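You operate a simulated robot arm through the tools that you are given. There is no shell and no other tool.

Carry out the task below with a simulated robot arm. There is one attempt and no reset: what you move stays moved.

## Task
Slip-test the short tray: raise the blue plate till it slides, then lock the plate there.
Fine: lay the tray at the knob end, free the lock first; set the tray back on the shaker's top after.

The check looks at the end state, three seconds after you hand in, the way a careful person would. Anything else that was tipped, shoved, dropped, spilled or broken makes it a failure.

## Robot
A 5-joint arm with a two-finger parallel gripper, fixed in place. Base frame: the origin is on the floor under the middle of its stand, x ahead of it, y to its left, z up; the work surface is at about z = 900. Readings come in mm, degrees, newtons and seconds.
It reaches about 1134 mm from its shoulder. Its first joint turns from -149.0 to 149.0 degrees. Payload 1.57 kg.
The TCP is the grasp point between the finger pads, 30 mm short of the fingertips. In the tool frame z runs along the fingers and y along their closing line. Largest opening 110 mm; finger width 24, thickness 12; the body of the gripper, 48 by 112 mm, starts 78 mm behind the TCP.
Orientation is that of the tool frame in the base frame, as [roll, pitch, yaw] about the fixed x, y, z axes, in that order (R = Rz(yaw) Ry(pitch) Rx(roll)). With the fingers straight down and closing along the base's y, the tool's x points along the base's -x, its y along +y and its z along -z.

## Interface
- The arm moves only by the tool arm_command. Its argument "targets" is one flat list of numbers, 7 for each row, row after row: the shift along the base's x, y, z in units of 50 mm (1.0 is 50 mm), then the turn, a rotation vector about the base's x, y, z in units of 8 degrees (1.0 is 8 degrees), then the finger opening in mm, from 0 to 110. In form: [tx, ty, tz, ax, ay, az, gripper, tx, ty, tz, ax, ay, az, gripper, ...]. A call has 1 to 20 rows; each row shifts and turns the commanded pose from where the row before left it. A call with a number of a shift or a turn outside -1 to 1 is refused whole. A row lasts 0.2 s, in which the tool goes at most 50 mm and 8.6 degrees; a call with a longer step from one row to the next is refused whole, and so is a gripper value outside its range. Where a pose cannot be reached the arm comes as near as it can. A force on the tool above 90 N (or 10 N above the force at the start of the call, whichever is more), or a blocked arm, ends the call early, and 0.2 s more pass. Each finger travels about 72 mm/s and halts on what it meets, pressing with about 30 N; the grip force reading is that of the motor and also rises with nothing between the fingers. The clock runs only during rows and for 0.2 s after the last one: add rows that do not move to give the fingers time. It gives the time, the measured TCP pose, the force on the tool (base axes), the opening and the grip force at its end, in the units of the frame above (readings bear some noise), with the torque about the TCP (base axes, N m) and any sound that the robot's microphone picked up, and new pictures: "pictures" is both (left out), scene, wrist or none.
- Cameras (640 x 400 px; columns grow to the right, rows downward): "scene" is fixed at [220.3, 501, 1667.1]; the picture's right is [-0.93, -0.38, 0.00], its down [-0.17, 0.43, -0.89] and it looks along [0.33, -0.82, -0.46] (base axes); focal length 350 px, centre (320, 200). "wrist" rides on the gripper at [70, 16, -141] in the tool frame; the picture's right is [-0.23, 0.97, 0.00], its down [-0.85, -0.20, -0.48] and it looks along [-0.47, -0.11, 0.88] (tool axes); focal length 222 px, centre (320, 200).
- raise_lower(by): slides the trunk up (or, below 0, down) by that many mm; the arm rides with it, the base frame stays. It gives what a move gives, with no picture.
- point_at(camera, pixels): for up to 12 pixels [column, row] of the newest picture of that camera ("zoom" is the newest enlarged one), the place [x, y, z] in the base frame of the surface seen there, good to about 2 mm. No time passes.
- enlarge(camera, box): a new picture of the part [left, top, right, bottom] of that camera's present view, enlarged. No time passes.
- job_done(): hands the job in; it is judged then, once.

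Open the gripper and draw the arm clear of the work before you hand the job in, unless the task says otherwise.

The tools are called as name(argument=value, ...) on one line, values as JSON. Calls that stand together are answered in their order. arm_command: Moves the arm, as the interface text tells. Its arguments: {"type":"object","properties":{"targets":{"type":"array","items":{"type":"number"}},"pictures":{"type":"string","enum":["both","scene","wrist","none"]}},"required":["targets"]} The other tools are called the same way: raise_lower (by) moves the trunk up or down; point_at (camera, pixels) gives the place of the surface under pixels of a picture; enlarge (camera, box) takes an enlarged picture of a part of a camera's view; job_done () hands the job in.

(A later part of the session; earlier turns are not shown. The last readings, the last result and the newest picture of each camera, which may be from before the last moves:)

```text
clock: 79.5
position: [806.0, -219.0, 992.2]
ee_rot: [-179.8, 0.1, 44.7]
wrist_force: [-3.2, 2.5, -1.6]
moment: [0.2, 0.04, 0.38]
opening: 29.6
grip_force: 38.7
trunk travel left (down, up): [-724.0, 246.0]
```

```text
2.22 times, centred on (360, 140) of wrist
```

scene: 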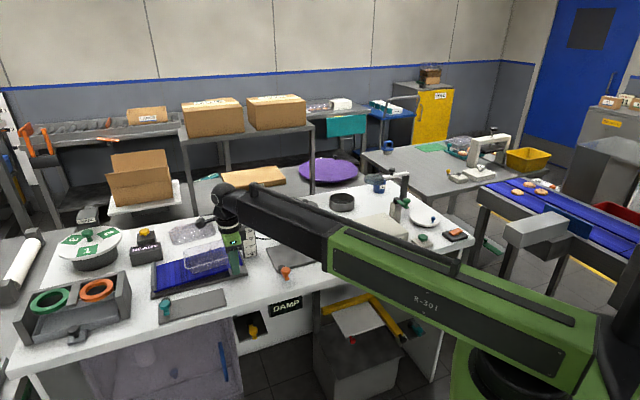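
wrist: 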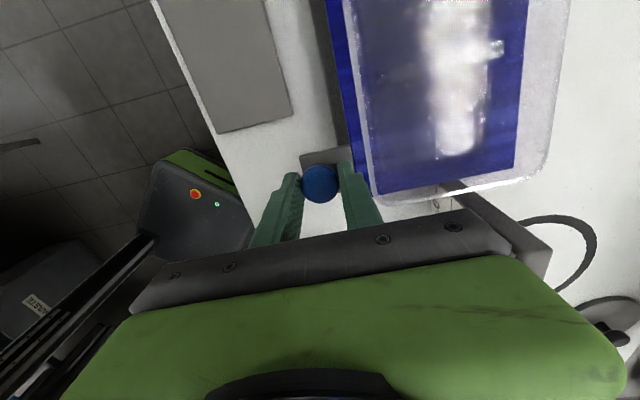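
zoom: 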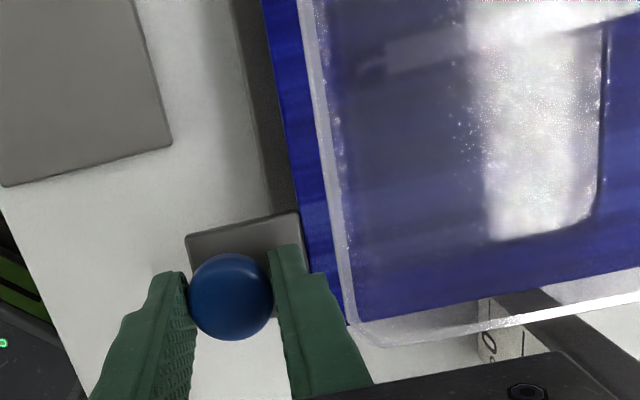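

About 7.4° and no slip yet. I'll continue in 5 mm steps (about 1.2° each).

raise_lower(by=5)

arm_command(targets=[0.019, 0.019, 0, 0, 0, 0, 15], pictures="wrist")

enlarge(camera="wrist", box=[240, 50, 480, 230])

raise_lower(by=5)

arm_command(targets=[0.02, 0.02, 0, 0, 0, 0, 15], pictures="wrist")

enlarge(camera="wrist", box=[240, 50, 480, 230])

```text
clock: 80.0
position: [806.7, -218.6, 996.5]
ee_rot: [-179.9, 0.0, 44.7]
wrist_force: [-3.1, 4.3, -5.4]
moment: [-0.55, 0.72, -0.06]
opening: 29.8
grip_force: 39.1
trunk travel left (down, up): [-729.0, 241.0]
```

```text
clock: 80.4
position: [806.5, -218.1, 996.2]
ee_rot: [-180.0, 0.0, 44.9]
wrist_force: [-5.2, -2.4, -4.7]
moment: [-0.33, 0.57, 0.17]
opening: 29.6
grip_force: 39.2
trunk travel left (down, up): [-729.0, 241.0]
```

wrist: 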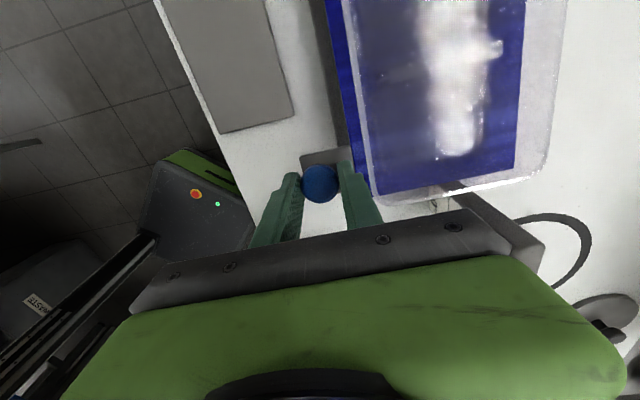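

```text
2.22 times, centred on (360, 140) of wrist
```

zoom: 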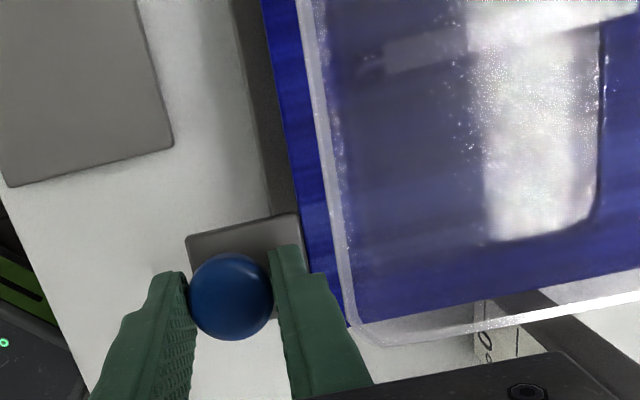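

```text
clock: 80.9
position: [808.1, -217.0, 1000.5]
ee_rot: [-179.9, 0.1, 44.8]
wrist_force: [-1.4, -1.3, -4.7]
moment: [-0.49, 0.6, -0.03]
opening: 29.5
grip_force: 39.3
trunk travel left (down, up): [-734.0, 236.0]
```

```text
clock: 81.3
position: [807.2, -218.1, 1001.5]
ee_rot: [-179.9, 0.0, 44.9]
wrist_force: [-4.9, -5.8, -1.9]
moment: [-0.27, 0.33, 0.23]
opening: 29.6
grip_force: 39.6
trunk travel left (down, up): [-734.0, 236.0]
```

wrist: 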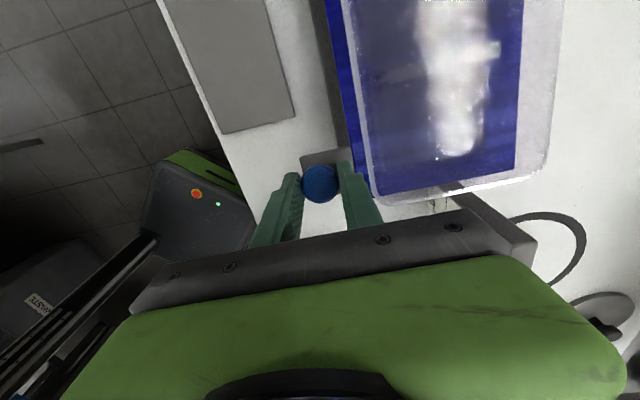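

```text
2.22 times, centred on (360, 140) of wrist
```

zoom: 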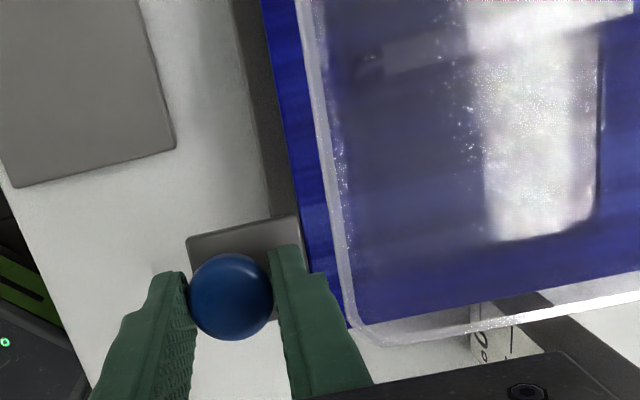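

About 9.8°, still no slip. I'll go on in 4 mm steps (about 1° each).

raise_lower(by=4)

arm_command(targets=[0.014, 0.014, 0, 0, 0, 0, 15], pictures="none")

enlarge(camera="wrist", box=[280, 60, 480, 220])

raise_lower(by=4)

arm_command(targets=[0.016, 0.016, 0, 0, 0, 0, 15], pictures="none")

enlarge(camera="wrist", box=[280, 60, 480, 220])

```text
clock: 81.9
position: [807.8, -217.5, 1005.6]
ee_rot: [-180.0, 0.0, 44.8]
wrist_force: [-0.7, -3.6, -4.7]
moment: [-0.58, 0.63, 0.01]
opening: 29.5
grip_force: 39.3
trunk travel left (down, up): [-738.0, 232.0]
```

```text
clock: 82.3
position: [808.7, -216.8, 1004.7]
ee_rot: [-179.9, 0.1, 44.8]
wrist_force: [-5.6, -6.9, -3.0]
moment: [-0.64, 0.62, 0.13]
opening: 29.5
grip_force: 38.9
trunk travel left (down, up): [-738.0, 232.0]
```

```text
2.50 times, centred on (380, 140) of wrist
```

zoom: 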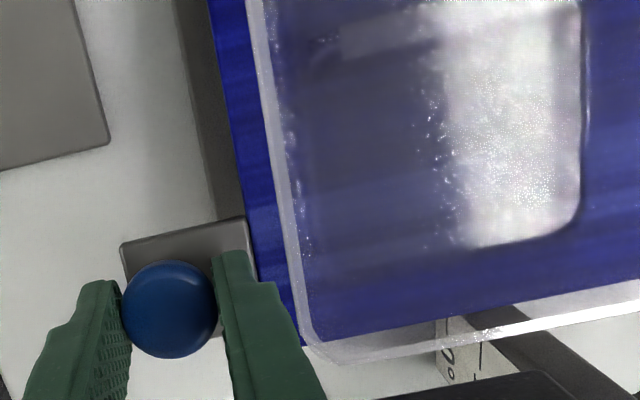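

```text
clock: 82.8
position: [810.1, -216.8, 1009.4]
ee_rot: [-179.9, 0.0, 44.8]
wrist_force: [-4.2, -4.5, -3.4]
moment: [-0.58, 0.66, 0.0]
opening: 29.6
grip_force: 39.0
trunk travel left (down, up): [-742.0, 228.0]
```

```text
clock: 83.2
position: [810.9, -215.3, 1009.2]
ee_rot: [-179.9, -0.1, 44.8]
wrist_force: [-1.3, -6.0, -1.6]
moment: [-0.09, 0.28, 0.06]
opening: 29.8
grip_force: 38.9
trunk travel left (down, up): [-742.0, 228.0]
```

```text
2.50 times, centred on (380, 140) of wrist
```

zoom: 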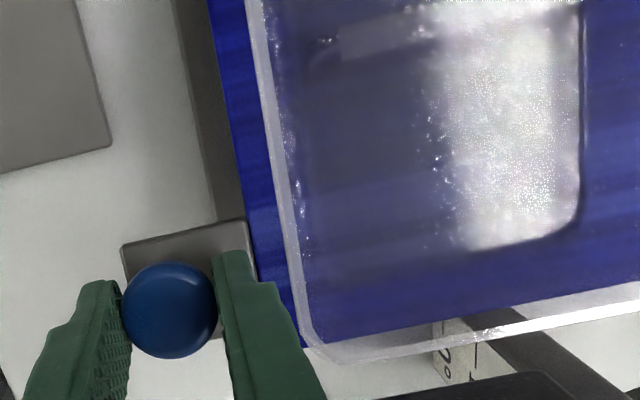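

About 11.8° with the tray corner still at zoom (345,360). I'll continue in 4 mm steps.

raise_lower(by=4)

arm_command(targets=[0.016, 0.016, 0, 0, 0, 0, 15], pictures="none")

enlarge(camera="wrist", box=[280, 60, 480, 220])

raise_lower(by=4)

arm_command(targets=[0.018, 0.018, 0, 0, 0, 0, 15], pictures="none")

enlarge(camera="wrist", box=[280, 60, 480, 220])

```text
clock: 83.7
position: [811.0, -215.7, 1012.3]
ee_rot: [-179.9, 0.1, 44.9]
wrist_force: [2.4, -1.9, -5.1]
moment: [-0.53, 0.56, 0.0]
opening: 29.8
grip_force: 39.3
trunk travel left (down, up): [-746.0, 224.0]
```

```text
clock: 84.1
position: [809.7, -215.1, 1011.6]
ee_rot: [-179.9, -0.1, 44.8]
wrist_force: [1.0, -4.4, -3.5]
moment: [-0.29, 0.28, 0.12]
opening: 29.7
grip_force: 39.5
trunk travel left (down, up): [-746.0, 224.0]
```

```text
2.50 times, centred on (380, 140) of wrist
```

zoom: 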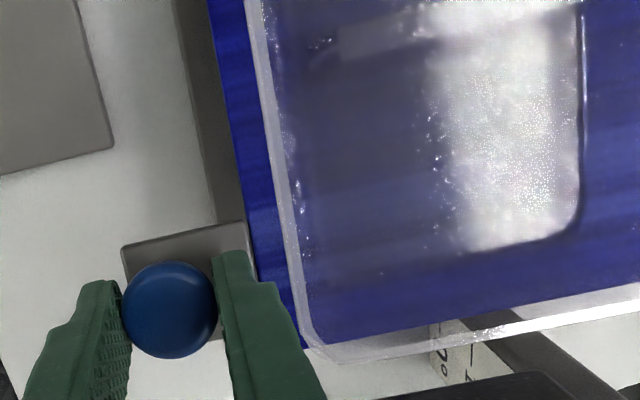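

```text
clock: 84.7
position: [811.3, -215.0, 1016.1]
ee_rot: [-179.9, 0.0, 44.9]
wrist_force: [4.0, -1.0, -5.5]
moment: [-0.49, 0.56, 0.02]
opening: 29.6
grip_force: 38.6
trunk travel left (down, up): [-750.0, 220.0]
```

```text
clock: 85.0
position: [812.0, -213.6, 1017.5]
ee_rot: [-179.9, 0.1, 44.7]
wrist_force: [0.8, -6.3, -2.5]
moment: [-0.35, 0.35, 0.18]
opening: 29.3
grip_force: 38.8
trunk travel left (down, up): [-750.0, 220.0]
```

```text
2.50 times, centred on (380, 140) of wrist
```

zoom: 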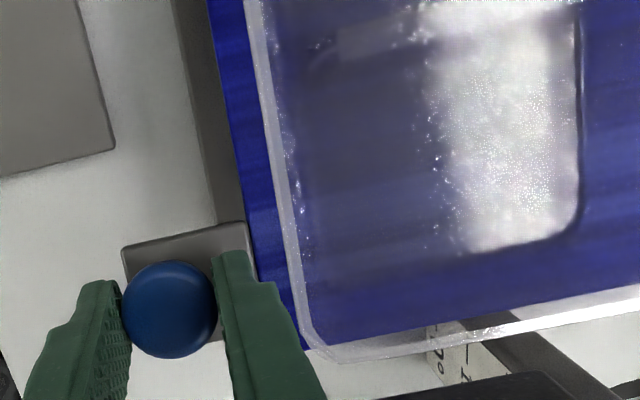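

About 13.8°, still no slip. I'll continue.

raise_lower(by=4)

arm_command(targets=[0.018, 0.018, 0, 0, 0, 0, 15], pictures="none")

enlarge(camera="wrist", box=[280, 60, 480, 220])

raise_lower(by=4)

arm_command(targets=[0.019, 0.019, 0, 0, 0, 0, 15], pictures="none")

enlarge(camera="wrist", box=[280, 60, 480, 220])

```text
clock: 85.6
position: [812.7, -213.8, 1020.4]
ee_rot: [-179.9, 0.0, 44.8]
wrist_force: [5.3, -3.3, -5.7]
moment: [-0.63, 0.54, -0.04]
opening: 29.5
grip_force: 39.2
trunk travel left (down, up): [-754.0, 216.0]
```

```text
clock: 86.0
position: [813.2, -212.7, 1020.2]
ee_rot: [-179.9, 0.1, 44.8]
wrist_force: [-1.4, -5.0, -4.1]
moment: [-0.77, 0.61, 0.1]
opening: 29.6
grip_force: 39.3
trunk travel left (down, up): [-754.0, 216.0]
```

```text
2.50 times, centred on (380, 140) of wrist
```

zoom: 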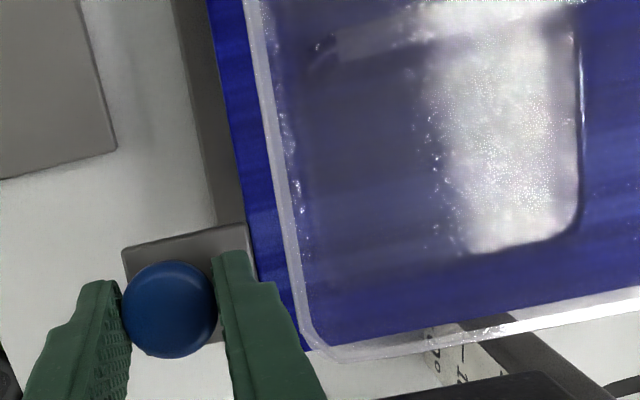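

```text
clock: 86.5
position: [814.4, -211.3, 1024.8]
ee_rot: [-179.9, 0.0, 44.7]
wrist_force: [1.7, -1.3, -5.8]
moment: [-0.54, 0.57, -0.04]
opening: 29.8
grip_force: 39.0
trunk travel left (down, up): [-758.0, 212.0]
```

```text
clock: 86.9
position: [814.7, -211.6, 1024.6]
ee_rot: [-179.8, 0.0, 44.7]
wrist_force: [2.3, -4.5, -1.8]
moment: [-0.09, 0.2, 0.12]
opening: 29.4
grip_force: 39.1
trunk travel left (down, up): [-758.0, 212.0]
```

```text
2.50 times, centred on (380, 140) of wrist
```

zoom: 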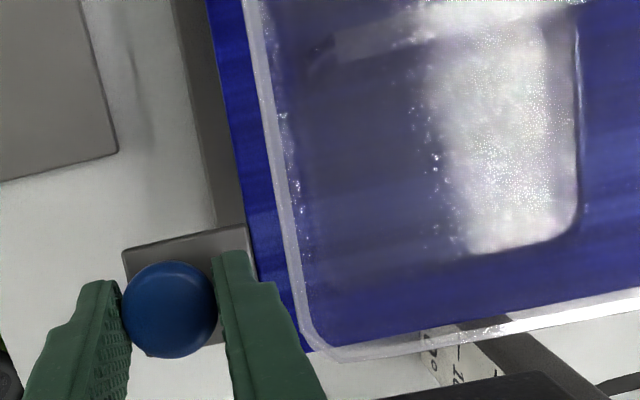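

About 15.8°, no slip. I'll continue.

raise_lower(by=4)

arm_command(targets=[0.02, 0.02, 0, 0, 0, 0, 15], pictures="none")

enlarge(camera="wrist", box=[280, 60, 480, 220])

raise_lower(by=4)

arm_command(targets=[0.021, 0.021, 0, 0, 0, 0, 15], pictures="none")

enlarge(camera="wrist", box=[280, 60, 480, 220])

```text
clock: 87.4
position: [814.5, -211.4, 1028.2]
ee_rot: [-179.9, 0.1, 44.8]
wrist_force: [6.2, -0.5, -6.6]
moment: [-0.51, 0.49, 0.0]
opening: 29.8
grip_force: 39.5
trunk travel left (down, up): [-762.0, 208.0]
```

```text
clock: 87.8
position: [814.8, -210.9, 1028.7]
ee_rot: [-179.9, 0.0, 44.8]
wrist_force: [5.6, -1.7, -5.2]
moment: [-0.2, 0.17, 0.12]
opening: 29.6
grip_force: 39.3
trunk travel left (down, up): [-762.0, 208.0]
```

```text
2.50 times, centred on (380, 140) of wrist
```

zoom: 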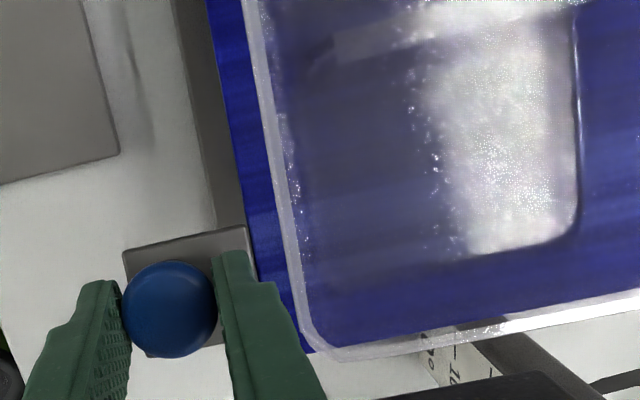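

```text
clock: 88.4
position: [815.3, -209.6, 1030.9]
ee_rot: [180.0, 0.0, 44.9]
wrist_force: [9.1, 3.2, -8.2]
moment: [-0.4, 0.41, -0.03]
opening: 29.6
grip_force: 39.7
trunk travel left (down, up): [-766.0, 204.0]
```

```text
clock: 88.8
position: [815.8, -210.2, 1032.7]
ee_rot: [-179.8, 0.2, 44.8]
wrist_force: [7.7, -2.2, -5.9]
moment: [-0.25, 0.27, 0.25]
opening: 29.4
grip_force: 39.6
trunk travel left (down, up): [-766.0, 204.0]
```

```text
2.50 times, centred on (380, 140) of wrist
```

zoom: 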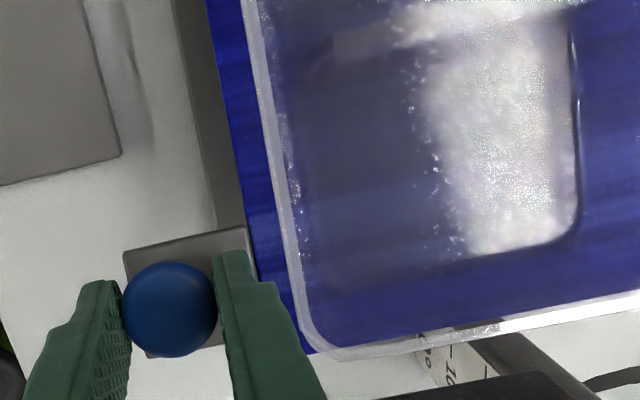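

About 18°, no slip. I'll continue, shifting a little more toward the hinge.

raise_lower(by=4)

arm_command(targets=[0.028, 0.026, 0, 0, 0, 0, 15], pictures="none")

enlarge(camera="wrist", box=[280, 60, 480, 220])

raise_lower(by=4)

arm_command(targets=[0.026, 0.025, 0, 0, 0, 0, 15], pictures="both")

enlarge(camera="wrist", box=[280, 60, 480, 220])

```text
clock: 89.3
position: [816.3, -208.9, 1035.6]
ee_rot: [-179.9, 0.1, 44.8]
wrist_force: [10.4, -0.2, -8.9]
moment: [-0.47, 0.42, -0.01]
opening: 29.4
grip_force: 39.5
trunk travel left (down, up): [-770.0, 200.0]
```

```text
clock: 89.7
position: [817.9, -208.5, 1035.7]
ee_rot: [-179.9, 0.1, 44.8]
wrist_force: [3.0, -2.6, -6.5]
moment: [-0.68, 0.56, 0.17]
opening: 29.7
grip_force: 38.8
trunk travel left (down, up): [-770.0, 200.0]
```

```text
2.50 times, centred on (380, 140) of wrist
```

zoom: 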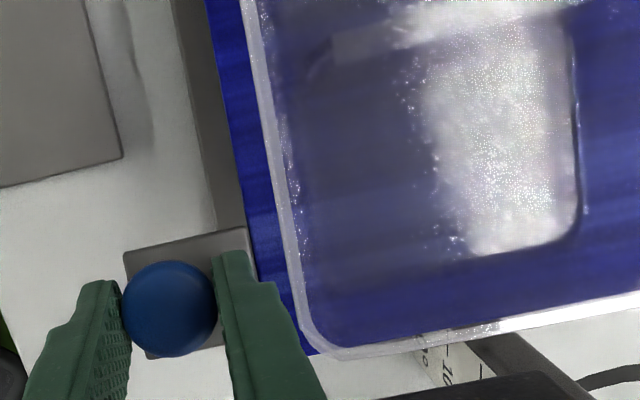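

```text
clock: 90.2
position: [817.4, -206.7, 1040.0]
ee_rot: [-179.9, -0.1, 44.7]
wrist_force: [6.8, -0.9, -9.1]
moment: [-0.53, 0.43, -0.05]
opening: 29.4
grip_force: 39.2
trunk travel left (down, up): [-774.0, 196.0]
```

```text
clock: 90.6
position: [818.2, -207.4, 1039.9]
ee_rot: [-179.8, 0.2, 44.8]
wrist_force: [2.4, -1.3, -6.5]
moment: [-0.68, 0.58, 0.17]
opening: 29.6
grip_force: 38.6
trunk travel left (down, up): [-774.0, 196.0]
```

scene: 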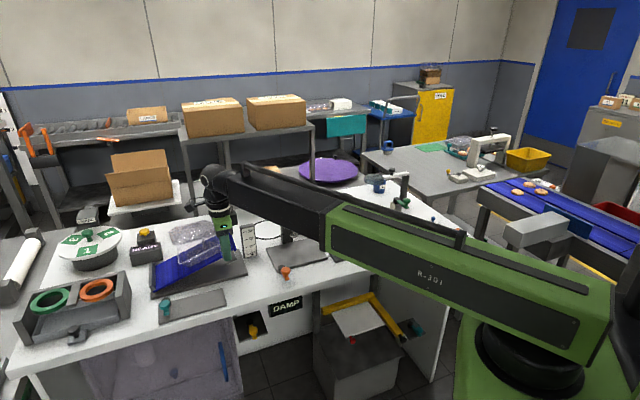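
wrist: 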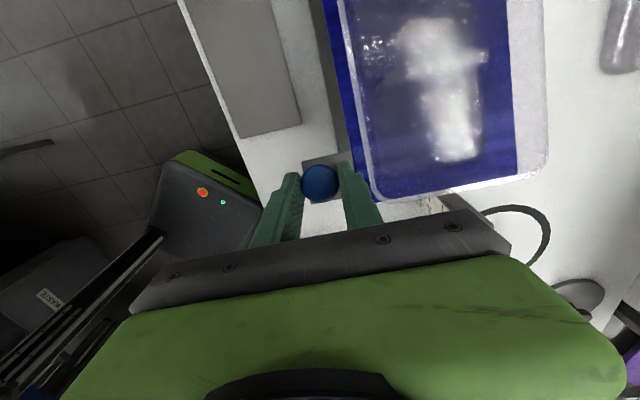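

```text
2.50 times, centred on (380, 140) of wrist
```

zoom: 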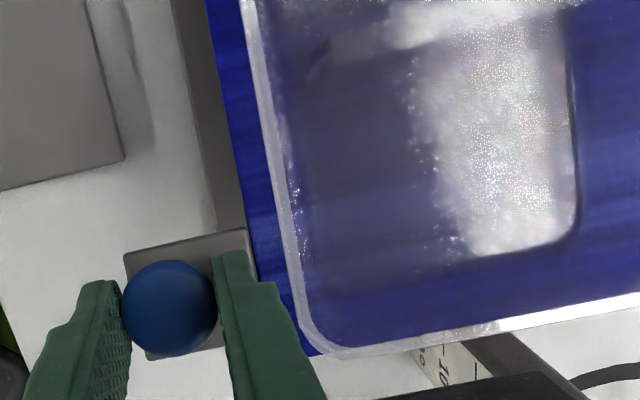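

About 20° and the tray still holds. I'll check the scene's scale for the angle and continue.

enlarge(camera="scene", box=[140, 215, 270, 305])

point_at(camera="wrist", pixels=[[340, 30], [350, 110], [365, 180], [338, 10], [400, 196], [320, 180]])

raise_lower(by=4)

arm_command(targets=[0.026, 0.025, 0, 0, 0, 0, 15], pictures="none")

enlarge(camera="wrist", box=[280, 60, 480, 220])

```text
4.44 times, centred on (205, 260) of scene
```

zoom: 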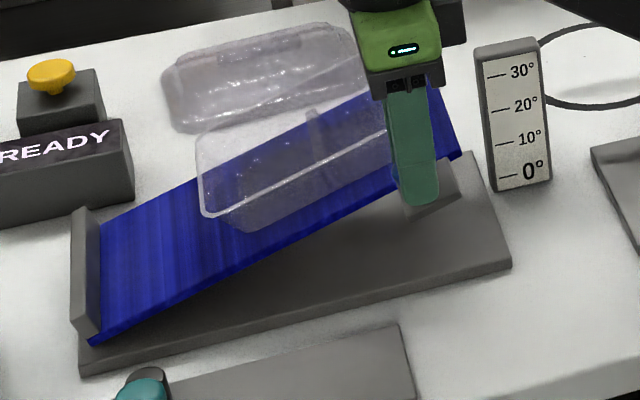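

```text
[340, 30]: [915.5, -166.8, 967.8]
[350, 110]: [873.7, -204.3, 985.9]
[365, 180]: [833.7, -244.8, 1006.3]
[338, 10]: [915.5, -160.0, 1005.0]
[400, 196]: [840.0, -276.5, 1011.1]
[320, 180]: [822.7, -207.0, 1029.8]
```

```text
clock: 91.2
position: [819.3, -205.9, 1043.8]
ee_rot: [-179.8, 0.0, 44.8]
wrist_force: [5.0, 3.1, -7.2]
moment: [-0.38, 0.49, 0.01]
opening: 29.6
grip_force: 39.3
trunk travel left (down, up): [-778.0, 192.0]
```

```text
clock: 91.6
position: [819.7, -205.9, 1044.4]
ee_rot: [-179.8, 0.2, 44.9]
wrist_force: [-1.5, 4.1, -8.2]
moment: [-0.66, 0.7, 0.12]
opening: 29.5
grip_force: 38.6
trunk travel left (down, up): [-778.0, 192.0]
```

```text
2.50 times, centred on (380, 140) of wrist
```

zoom: 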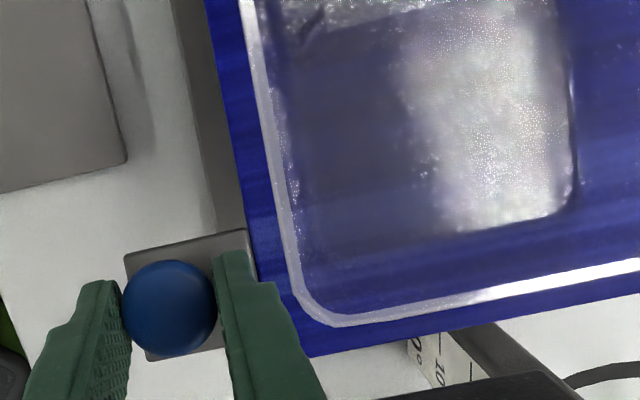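

The tray has begun to slide: its corner moved from zoom (345,355) to (335,320), and the plate's end edge is now showing. I'll hold here and watch.

arm_command(targets=[0, 0, 0, 0, 0, 0, 15, 0, 0, 0, 0, 0, 0, 15, 0, 0, 0, 0, 0, 0, 15, 0, 0, 0, 0, 0, 0, 15, 0, 0, 0, 0, 0, 0, 15], pictures="both")

enlarge(camera="wrist", box=[280, 0, 480, 220])

enlarge(camera="scene", box=[140, 215, 270, 305])

```text
clock: 92.8
position: [820.1, -205.3, 1045.7]
ee_rot: [-180.0, 0.1, 44.8]
wrist_force: [-4.0, 5.7, -6.7]
moment: [-0.56, 0.79, 0.0]
opening: 29.7
grip_force: 39.1
trunk travel left (down, up): [-778.0, 192.0]
```

scene: 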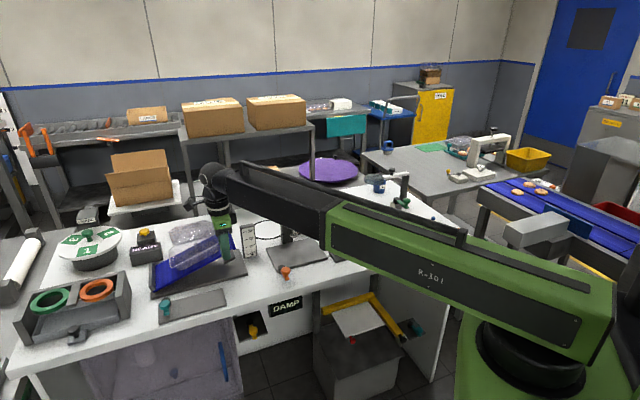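
wrist: 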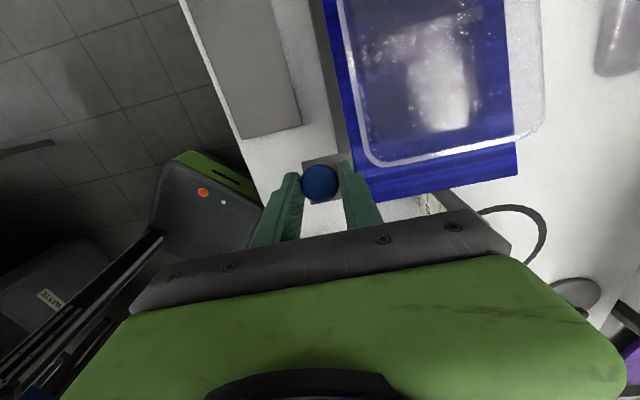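

```text
1.82 times, centred on (380, 110) of wrist
```

zoom: 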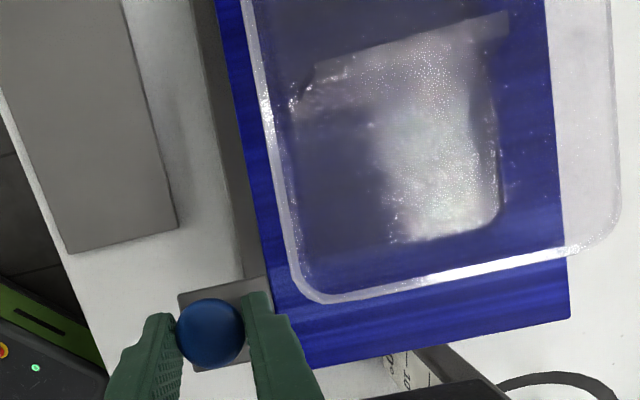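

```text
4.44 times, centred on (205, 260) of scene
```

zoom: 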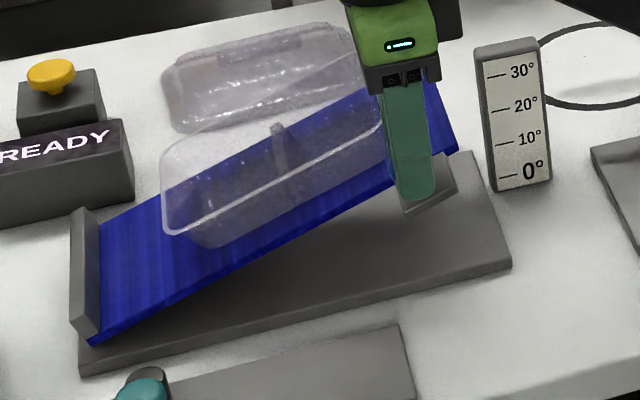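

The tray is sliding steadily down the plate. I'll hold this angle and wait for it to come to rest.

arm_command(targets=[0, 0, 0, 0, 0, 0, 15, 0, 0, 0, 0, 0, 0, 15, 0, 0, 0, 0, 0, 0, 15, 0, 0, 0, 0, 0, 0, 15, 0, 0, 0, 0, 0, 0, 15, 0, 0, 0, 0, 0, 0, 15, 0, 0, 0, 0, 0, 0, 15, 0, 0, 0, 0, 0, 0, 15], pictures="both")

enlarge(camera="scene", box=[140, 215, 270, 305])

```text
clock: 94.6
position: [818.5, -207.0, 1044.9]
ee_rot: [-179.9, 0.0, 44.8]
wrist_force: [-2.2, 5.8, -2.6]
moment: [0.19, -0.06, -0.01]
opening: 29.7
grip_force: 39.2
trunk travel left (down, up): [-778.0, 192.0]
```

scene: 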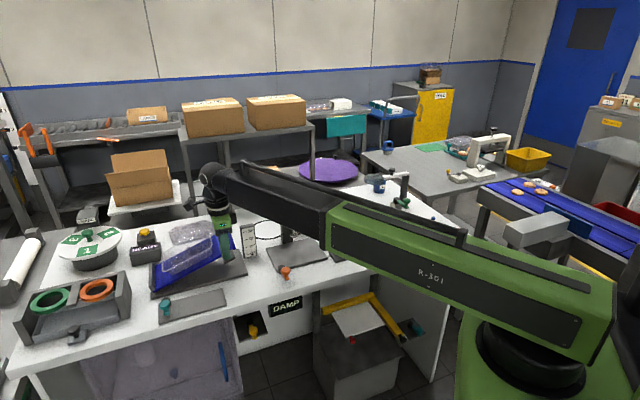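
wrist: 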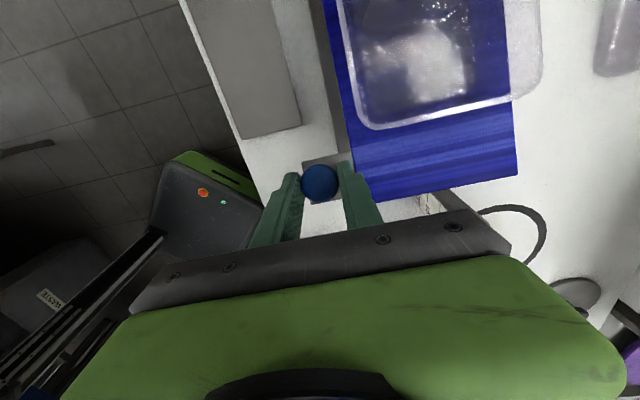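

```text
4.44 times, centred on (205, 260) of scene
```

zoom: 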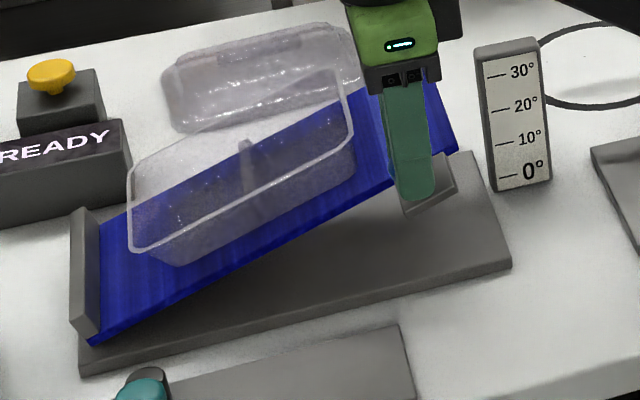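

It is still creeping down. I'll wait another 3 s at the same angle.

arm_command(targets=[0, 0, 0, 0, 0, 0, 15, 0, 0, 0, 0, 0, 0, 15, 0, 0, 0, 0, 0, 0, 15, 0, 0, 0, 0, 0, 0, 15, 0, 0, 0, 0, 0, 0, 15, 0, 0, 0, 0, 0, 0, 15, 0, 0, 0, 0, 0, 0, 15, 0, 0, 0, 0, 0, 0, 15, 0, 0, 0, 0, 0, 0, 15, 0, 0, 0, 0, 0, 0, 15, 0, 0, 0, 0, 0, 0, 15, 0, 0, 0, 0, 0, 0, 15, 0, 0, 0, 0, 0, 0, 15, 0, 0, 0, 0, 0, 0, 15, 0, 0, 0, 0, 0, 0, 15], pictures="both")

enlarge(camera="scene", box=[140, 215, 270, 305])

```text
clock: 97.8
position: [819.2, -206.5, 1044.1]
ee_rot: [-179.8, 0.1, 44.7]
wrist_force: [-0.5, 6.8, -3.1]
moment: [0.06, 0.0, 0.0]
opening: 29.7
grip_force: 39.0
trunk travel left (down, up): [-778.0, 192.0]
```

scene: 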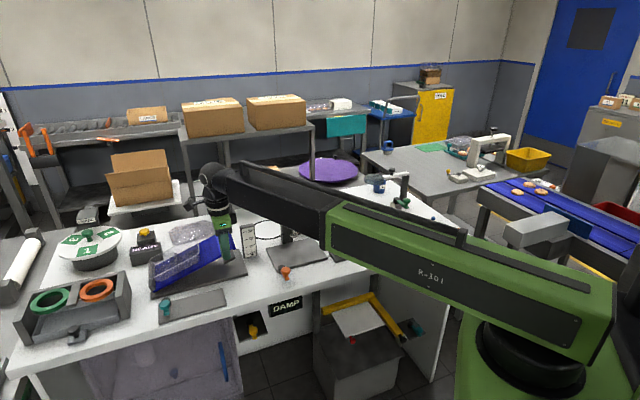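
wrist: 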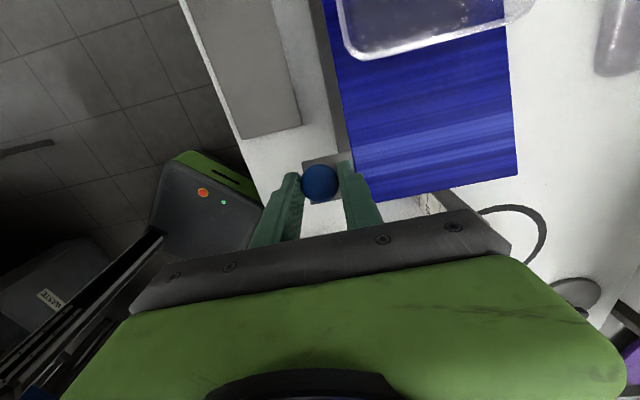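

```text
4.44 times, centred on (205, 260) of scene
```

zoom: 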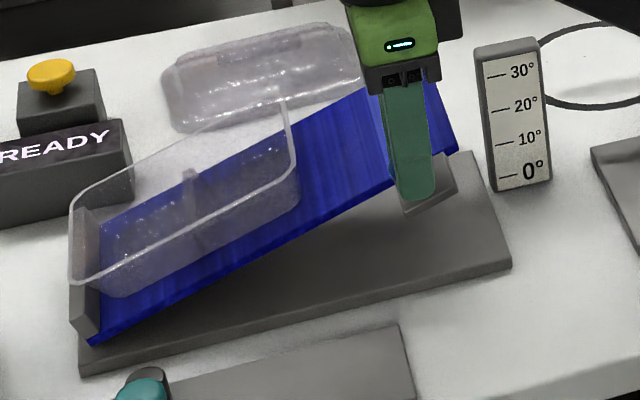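

The tray has slid down to the hinge stop. I'll measure the plate's angle from surface points along the slope.

point_at(camera="wrist", pixels=[[330, 10], [345, 80], [360, 185], [380, 70], [400, 190], [500, 60], [510, 170], [440, 80], [450, 180], [430, 120]])

point_at(camera="zoom", pixels=[[95, 340], [380, 180], [450, 155], [130, 310], [250, 250], [345, 130], [320, 190], [360, 110], [110, 240], [88, 335]])

```text
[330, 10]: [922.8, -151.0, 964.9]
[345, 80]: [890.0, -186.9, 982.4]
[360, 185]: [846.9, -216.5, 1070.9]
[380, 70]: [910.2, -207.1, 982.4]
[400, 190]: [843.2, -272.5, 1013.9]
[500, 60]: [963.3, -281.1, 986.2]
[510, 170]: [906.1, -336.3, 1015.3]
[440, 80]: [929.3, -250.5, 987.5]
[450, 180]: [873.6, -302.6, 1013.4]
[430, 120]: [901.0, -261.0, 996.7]
```

```text
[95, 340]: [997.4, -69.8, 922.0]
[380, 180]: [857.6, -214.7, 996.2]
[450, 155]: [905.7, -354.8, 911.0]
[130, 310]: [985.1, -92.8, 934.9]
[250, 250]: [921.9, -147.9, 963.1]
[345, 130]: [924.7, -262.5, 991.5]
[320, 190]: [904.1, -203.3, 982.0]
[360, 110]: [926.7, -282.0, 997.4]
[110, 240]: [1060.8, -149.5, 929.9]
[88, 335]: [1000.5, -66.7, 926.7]
```

The plate reads about 19.2°; the tray held about 1° lower and slipped here. I'll now open the fingers gently and check that the plate stays at this angle.

arm_command(targets=[0, 0, 0, 0, 0, 0, 32, 0, 0, 0, 0, 0, 0, 40, 0, 0, 0, 0, 0, 0, 42, 0, 0, 0, 0, 0, 0, 42], pictures="both")

point_at(camera="wrist", pixels=[[330, 10], [345, 80], [380, 70], [400, 190], [500, 60], [510, 170], [440, 80], [450, 180], [430, 120], [320, 180]])

enlarge(camera="scene", box=[140, 215, 270, 305])

```text
clock: 98.8
position: [820.7, -206.6, 1044.5]
ee_rot: [-179.9, -0.1, 44.8]
wrist_force: [-0.1, -0.6, 0.4]
moment: [0.02, 0.05, -0.01]
opening: 42.0
grip_force: 0.2
trunk travel left (down, up): [-778.0, 192.0]
```

scene: 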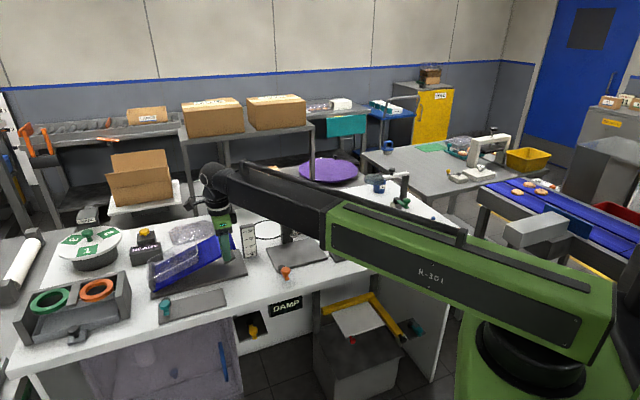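
wrist: 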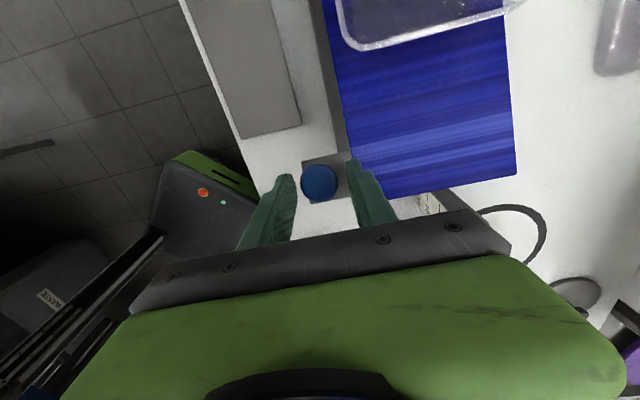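

```text
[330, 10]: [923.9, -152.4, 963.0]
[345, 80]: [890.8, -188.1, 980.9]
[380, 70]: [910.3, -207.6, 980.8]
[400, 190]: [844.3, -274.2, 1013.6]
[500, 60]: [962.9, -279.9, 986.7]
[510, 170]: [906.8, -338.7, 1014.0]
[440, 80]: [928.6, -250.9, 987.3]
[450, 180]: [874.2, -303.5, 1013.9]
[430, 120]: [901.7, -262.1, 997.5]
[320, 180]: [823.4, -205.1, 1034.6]
```

```text
4.44 times, centred on (205, 260) of scene
```

zoom: 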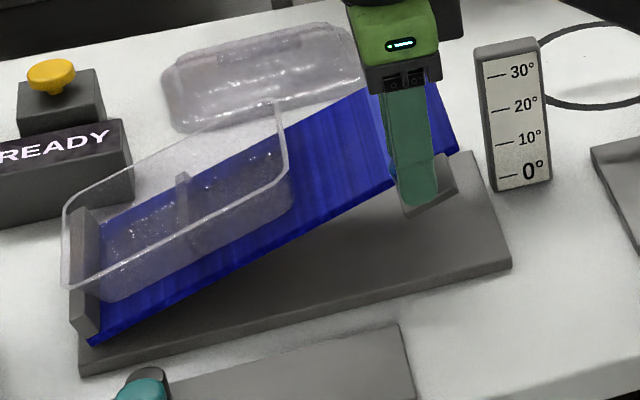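

The plate stays put at the same heights after release. I'll raise 65 mm and move over the teal lever's knob near (899,-19), turning +90° so the fingers close along the plate's direction.

raise_lower(by=65)

arm_command(targets=[0.13, 0.313, 0, 0, 0, 0.9375, 50, 0.13, 0.313, 0, 0, 0, 0.9375, 60, 0.13, 0.313, 0, 0, 0, 0.9375, 60, 0.13, 0.313, 0, 0, 0, 0.9375, 60, 0.13, 0.313, 0, 0, 0, 0.9375, 60, 0.13, 0.313, 0, 0, 0, 0.9375, 60, 0.13, 0.313, 0, 0, 0, 0.9375, 60, 0.13, 0.313, 0, 0, 0, 0.9375, 60, 0.13, 0.313, 0, 0, 0, 0.9375, 60, 0.13, 0.313, 0, 0, 0, 0.9375, 60, 0.13, 0.313, 0, 0, 0, 0.9375, 60, 0.13, 0.313, 0, 0, 0, 0.9375, 60], pictures="both")

enlarge(camera="scene", box=[130, 205, 270, 325])

enlarge(camera="wrist", box=[240, 90, 400, 210])

```text
clock: 99.8
position: [819.3, -206.1, 1111.2]
ee_rot: [-180.0, 0.0, 44.7]
wrist_force: [-0.2, 0.0, 0.4]
moment: [-0.05, 0.01, 0.03]
opening: 41.9
grip_force: 0.1
trunk travel left (down, up): [-843.0, 127.0]
```

```text
clock: 102.4
position: [898.1, -19.3, 1110.4]
ee_rot: [-179.9, 0.0, 134.8]
wrist_force: [0.0, -0.2, -1.2]
moment: [-0.02, -0.01, 0.0]
opening: 60.0
grip_force: 0.2
trunk travel left (down, up): [-843.0, 127.0]
```

scene: 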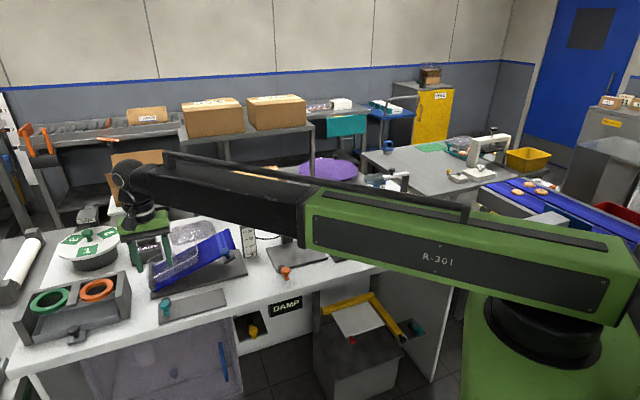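
wrist: 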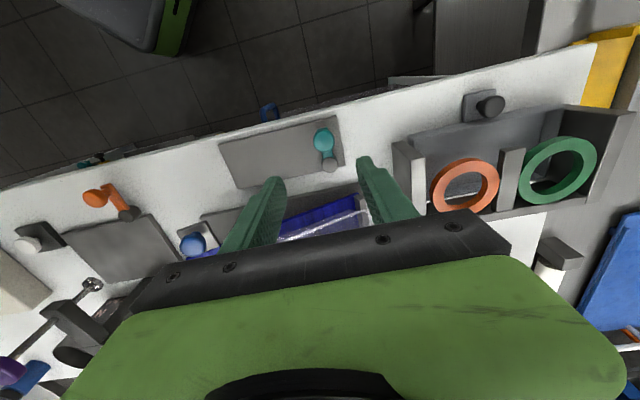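

```text
3.33 times, centred on (200, 265) of scene
```

zoom: 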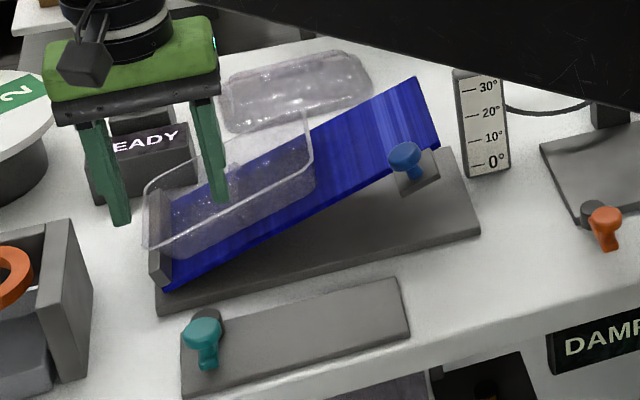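

```text
3.33 times, centred on (320, 150) of wrist
```

zoom: 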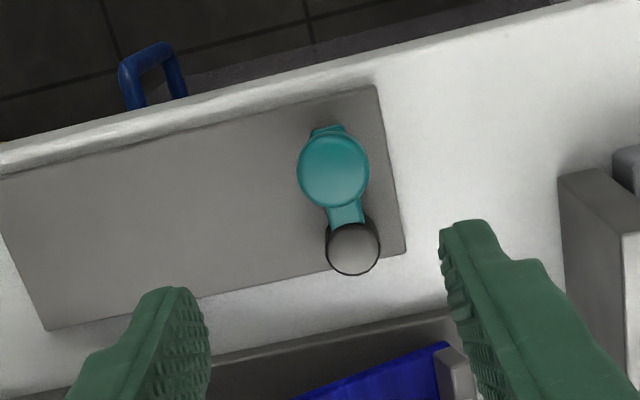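

The plate stays up. I'll measure the lever's knob and hub now.

point_at(camera="zoom", pixels=[[333, 170], [300, 170], [367, 170], [333, 138], [333, 205], [353, 248], [330, 248], [376, 248], [326, 130], [346, 130]])

```text
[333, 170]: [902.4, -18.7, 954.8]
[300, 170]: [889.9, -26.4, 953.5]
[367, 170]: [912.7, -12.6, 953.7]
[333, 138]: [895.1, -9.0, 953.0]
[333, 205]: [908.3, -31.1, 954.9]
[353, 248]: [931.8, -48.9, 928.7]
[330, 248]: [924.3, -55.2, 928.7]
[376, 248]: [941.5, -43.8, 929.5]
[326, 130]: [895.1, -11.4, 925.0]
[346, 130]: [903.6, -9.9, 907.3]
```

The lever's knob is at (901.5,-19.8) and its hub near (932,-51.5). I'll align on the knob and lower to z ≈ 950.

arm_command(targets=[0.06, -0.01, 0, 0, 0, 0, 56, 0, 0, 0, 0, 0, 0, 56], pictures="none")

raise_lower(by=-110)

arm_command(targets=[0, 0, 0, 0, 0, 0, 56], pictures="both")

enlarge(camera="scene", box=[130, 205, 270, 325])

enlarge(camera="wrist", box=[240, 110, 400, 230])

```text
clock: 103.0
position: [900.6, -21.0, 1111.5]
ee_rot: [-179.9, 0.0, 134.9]
wrist_force: [1.3, 0.2, 0.1]
moment: [0.02, -0.01, -0.01]
opening: 55.9
grip_force: 0.0
trunk travel left (down, up): [-843.0, 127.0]
```

```text
clock: 104.4
position: [900.2, -21.1, 999.9]
ee_rot: [-180.0, -0.1, 134.8]
wrist_force: [-0.4, -0.3, 0.6]
moment: [0.01, 0.0, -0.01]
opening: 56.1
grip_force: 0.1
trunk travel left (down, up): [-733.0, 237.0]
```

```text
clock: 104.8
position: [900.2, -20.8, 1000.1]
ee_rot: [-179.9, -0.1, 134.8]
wrist_force: [0.2, -0.3, -0.3]
moment: [-0.05, 0.0, 0.01]
opening: 56.0
grip_force: 0.0
trunk travel left (down, up): [-733.0, 237.0]
```

scene: 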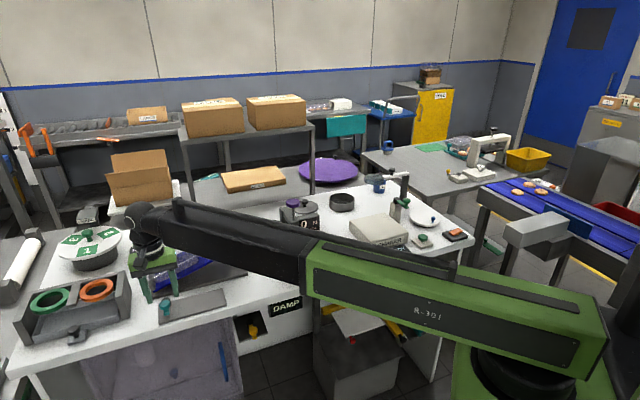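
wrist: 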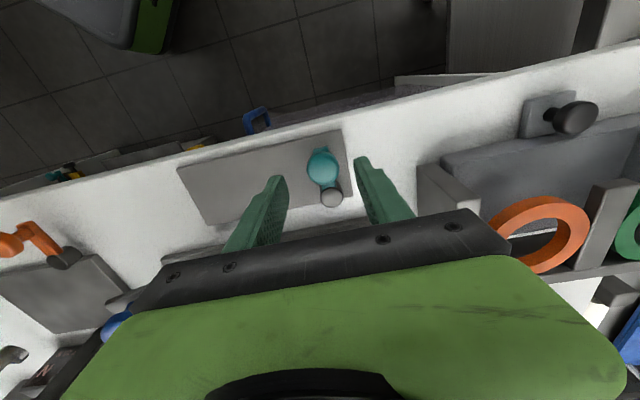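

```text
3.33 times, centred on (200, 265) of scene
```

zoom: 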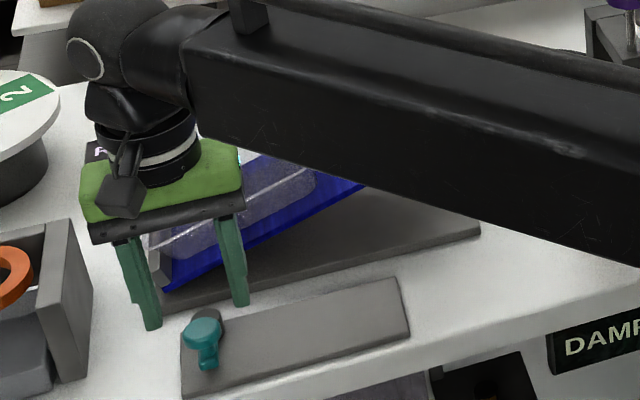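

```text
3.33 times, centred on (320, 170) of wrist
```

zoom: 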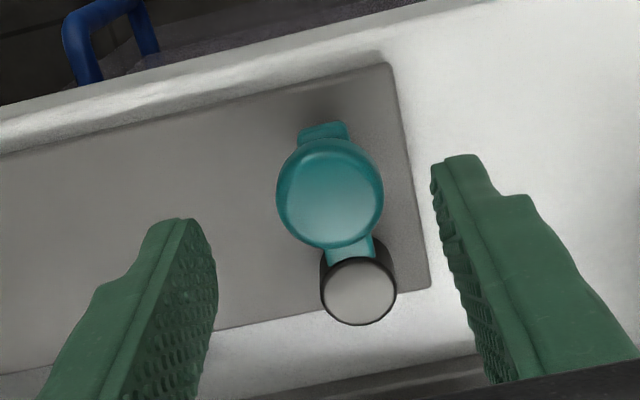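

The knob is centred between the fingers at zoom (330,192). I'll lower the last 50 mm and grip it.

raise_lower(by=-50)

arm_command(targets=[0, 0, 0, 0, 0, 0, 35, 0, 0, 0, 0, 0, 0, 15, 0, 0, 0, 0, 0, 0, 15, 0, 0, 0, 0, 0, 0, 15], pictures="wrist")

enlarge(camera="wrist", box=[240, 110, 400, 230])

```text
clock: 105.7
position: [901.1, -20.2, 950.8]
ee_rot: [-179.8, -0.1, 134.8]
wrist_force: [-0.6, -0.5, 0.4]
moment: [0.0, 0.0, 0.0]
opening: 56.1
grip_force: 0.1
trunk travel left (down, up): [-683.0, 287.0]
```

```text
clock: 106.7
position: [898.9, -19.8, 949.9]
ee_rot: [-179.9, 0.0, 134.8]
wrist_force: [-0.8, 1.5, -0.9]
moment: [0.2, -0.13, 0.04]
opening: 29.2
grip_force: 39.4
trunk travel left (down, up): [-683.0, 287.0]
```

wrist: 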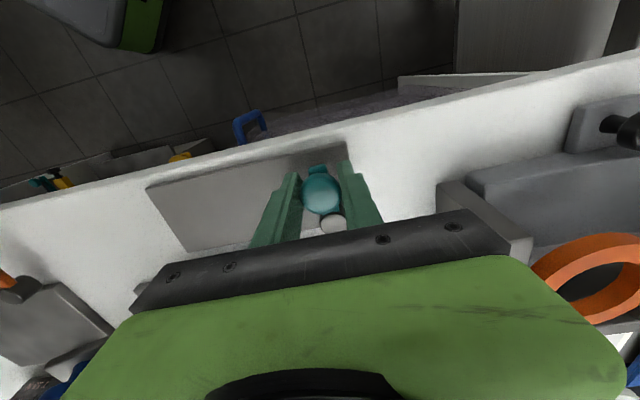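

```text
3.33 times, centred on (320, 170) of wrist
```

zoom: 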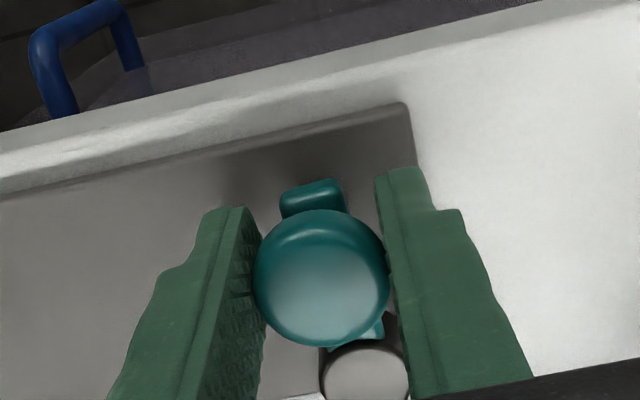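

The knob is gripped. I'll turn the lever counter-clockwise back toward its original locked side, 20° first.

arm_command(targets=[-0.053, -0.056, 0, 0, 0, 0.625, 15, -0.048, -0.061, 0, 0, 0, 0.625, 15, -0.043, -0.065, 0, 0, 0, 0.625, 15, -0.037, -0.068, 0, 0, 0, 0.625, 15, 0, 0, 0, 0, 0, 0, 15], pictures="none")

enlarge(camera="wrist", box=[240, 110, 400, 230])

```text
clock: 107.9
position: [893.0, -32.7, 951.0]
ee_rot: [-179.9, 0.1, 154.9]
wrist_force: [15.8, -7.8, 12.6]
moment: [-0.17, -0.53, -0.01]
opening: 29.3
grip_force: 38.8
trunk travel left (down, up): [-683.0, 287.0]
```

```text
3.33 times, centred on (320, 170) of wrist
```

zoom: 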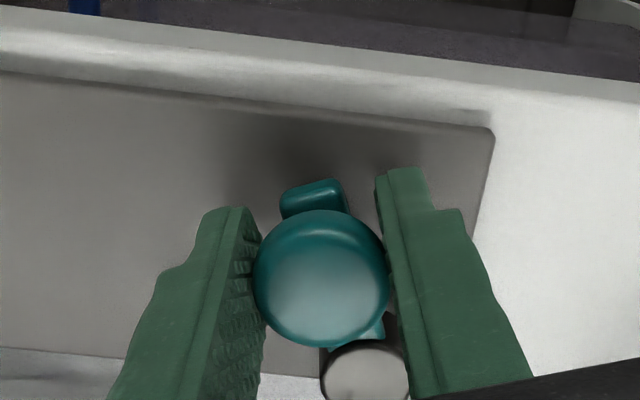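

The lever follows. I'll continue 30° more with a slight inward correction.

arm_command(targets=[-0.015, -0.075, 0, 0, 0, 0.625, 15, -0.018, -0.076, 0, 0, 0, 0.625, 15, -0.016, -0.077, 0, 0, 0, 0.625, 15, -0.01, -0.077, 0, 0, 0, 0.625, 15, -0.005, -0.077, 0, 0, 0, 0.625, 15, 0.002, -0.078, 0, 0, 0, 0.625, 15, 0, 0, 0, 0, 0, 0, 15], pictures="none")

enlarge(camera="wrist", box=[240, 110, 400, 230])

```text
clock: 109.5
position: [888.3, -56.5, 951.2]
ee_rot: [-180.0, 0.0, -175.1]
wrist_force: [0.8, 0.1, 0.0]
moment: [0.25, 0.7, 0.05]
opening: 29.6
grip_force: 38.5
trunk travel left (down, up): [-683.0, 287.0]
```

```text
3.33 times, centred on (320, 170) of wrist
```

zoom: 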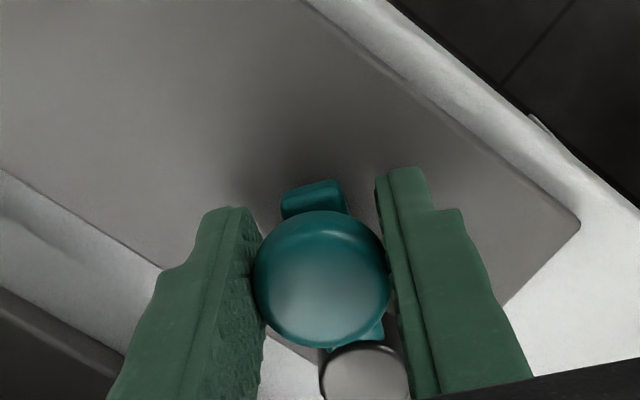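

No resistance so far. I'll turn another 20° and check.

arm_command(targets=[0.009, -0.077, 0, 0, 0, 0.625, 15, 0.015, -0.076, 0, 0, 0, 0.625, 15, 0.022, -0.074, 0, 0, 0, 0.625, 15, 0.029, -0.072, 0, 0, 0, 0.625, 15, 0, 0, 0, 0, 0, 0, 15], pictures="none")

```text
clock: 110.7
position: [894.1, -70.7, 949.6]
ee_rot: [-179.9, 0.2, -155.1]
wrist_force: [11.2, -0.7, 7.2]
moment: [0.04, 0.17, -0.2]
opening: 29.4
grip_force: 39.0
trunk travel left (down, up): [-683.0, 287.0]
```

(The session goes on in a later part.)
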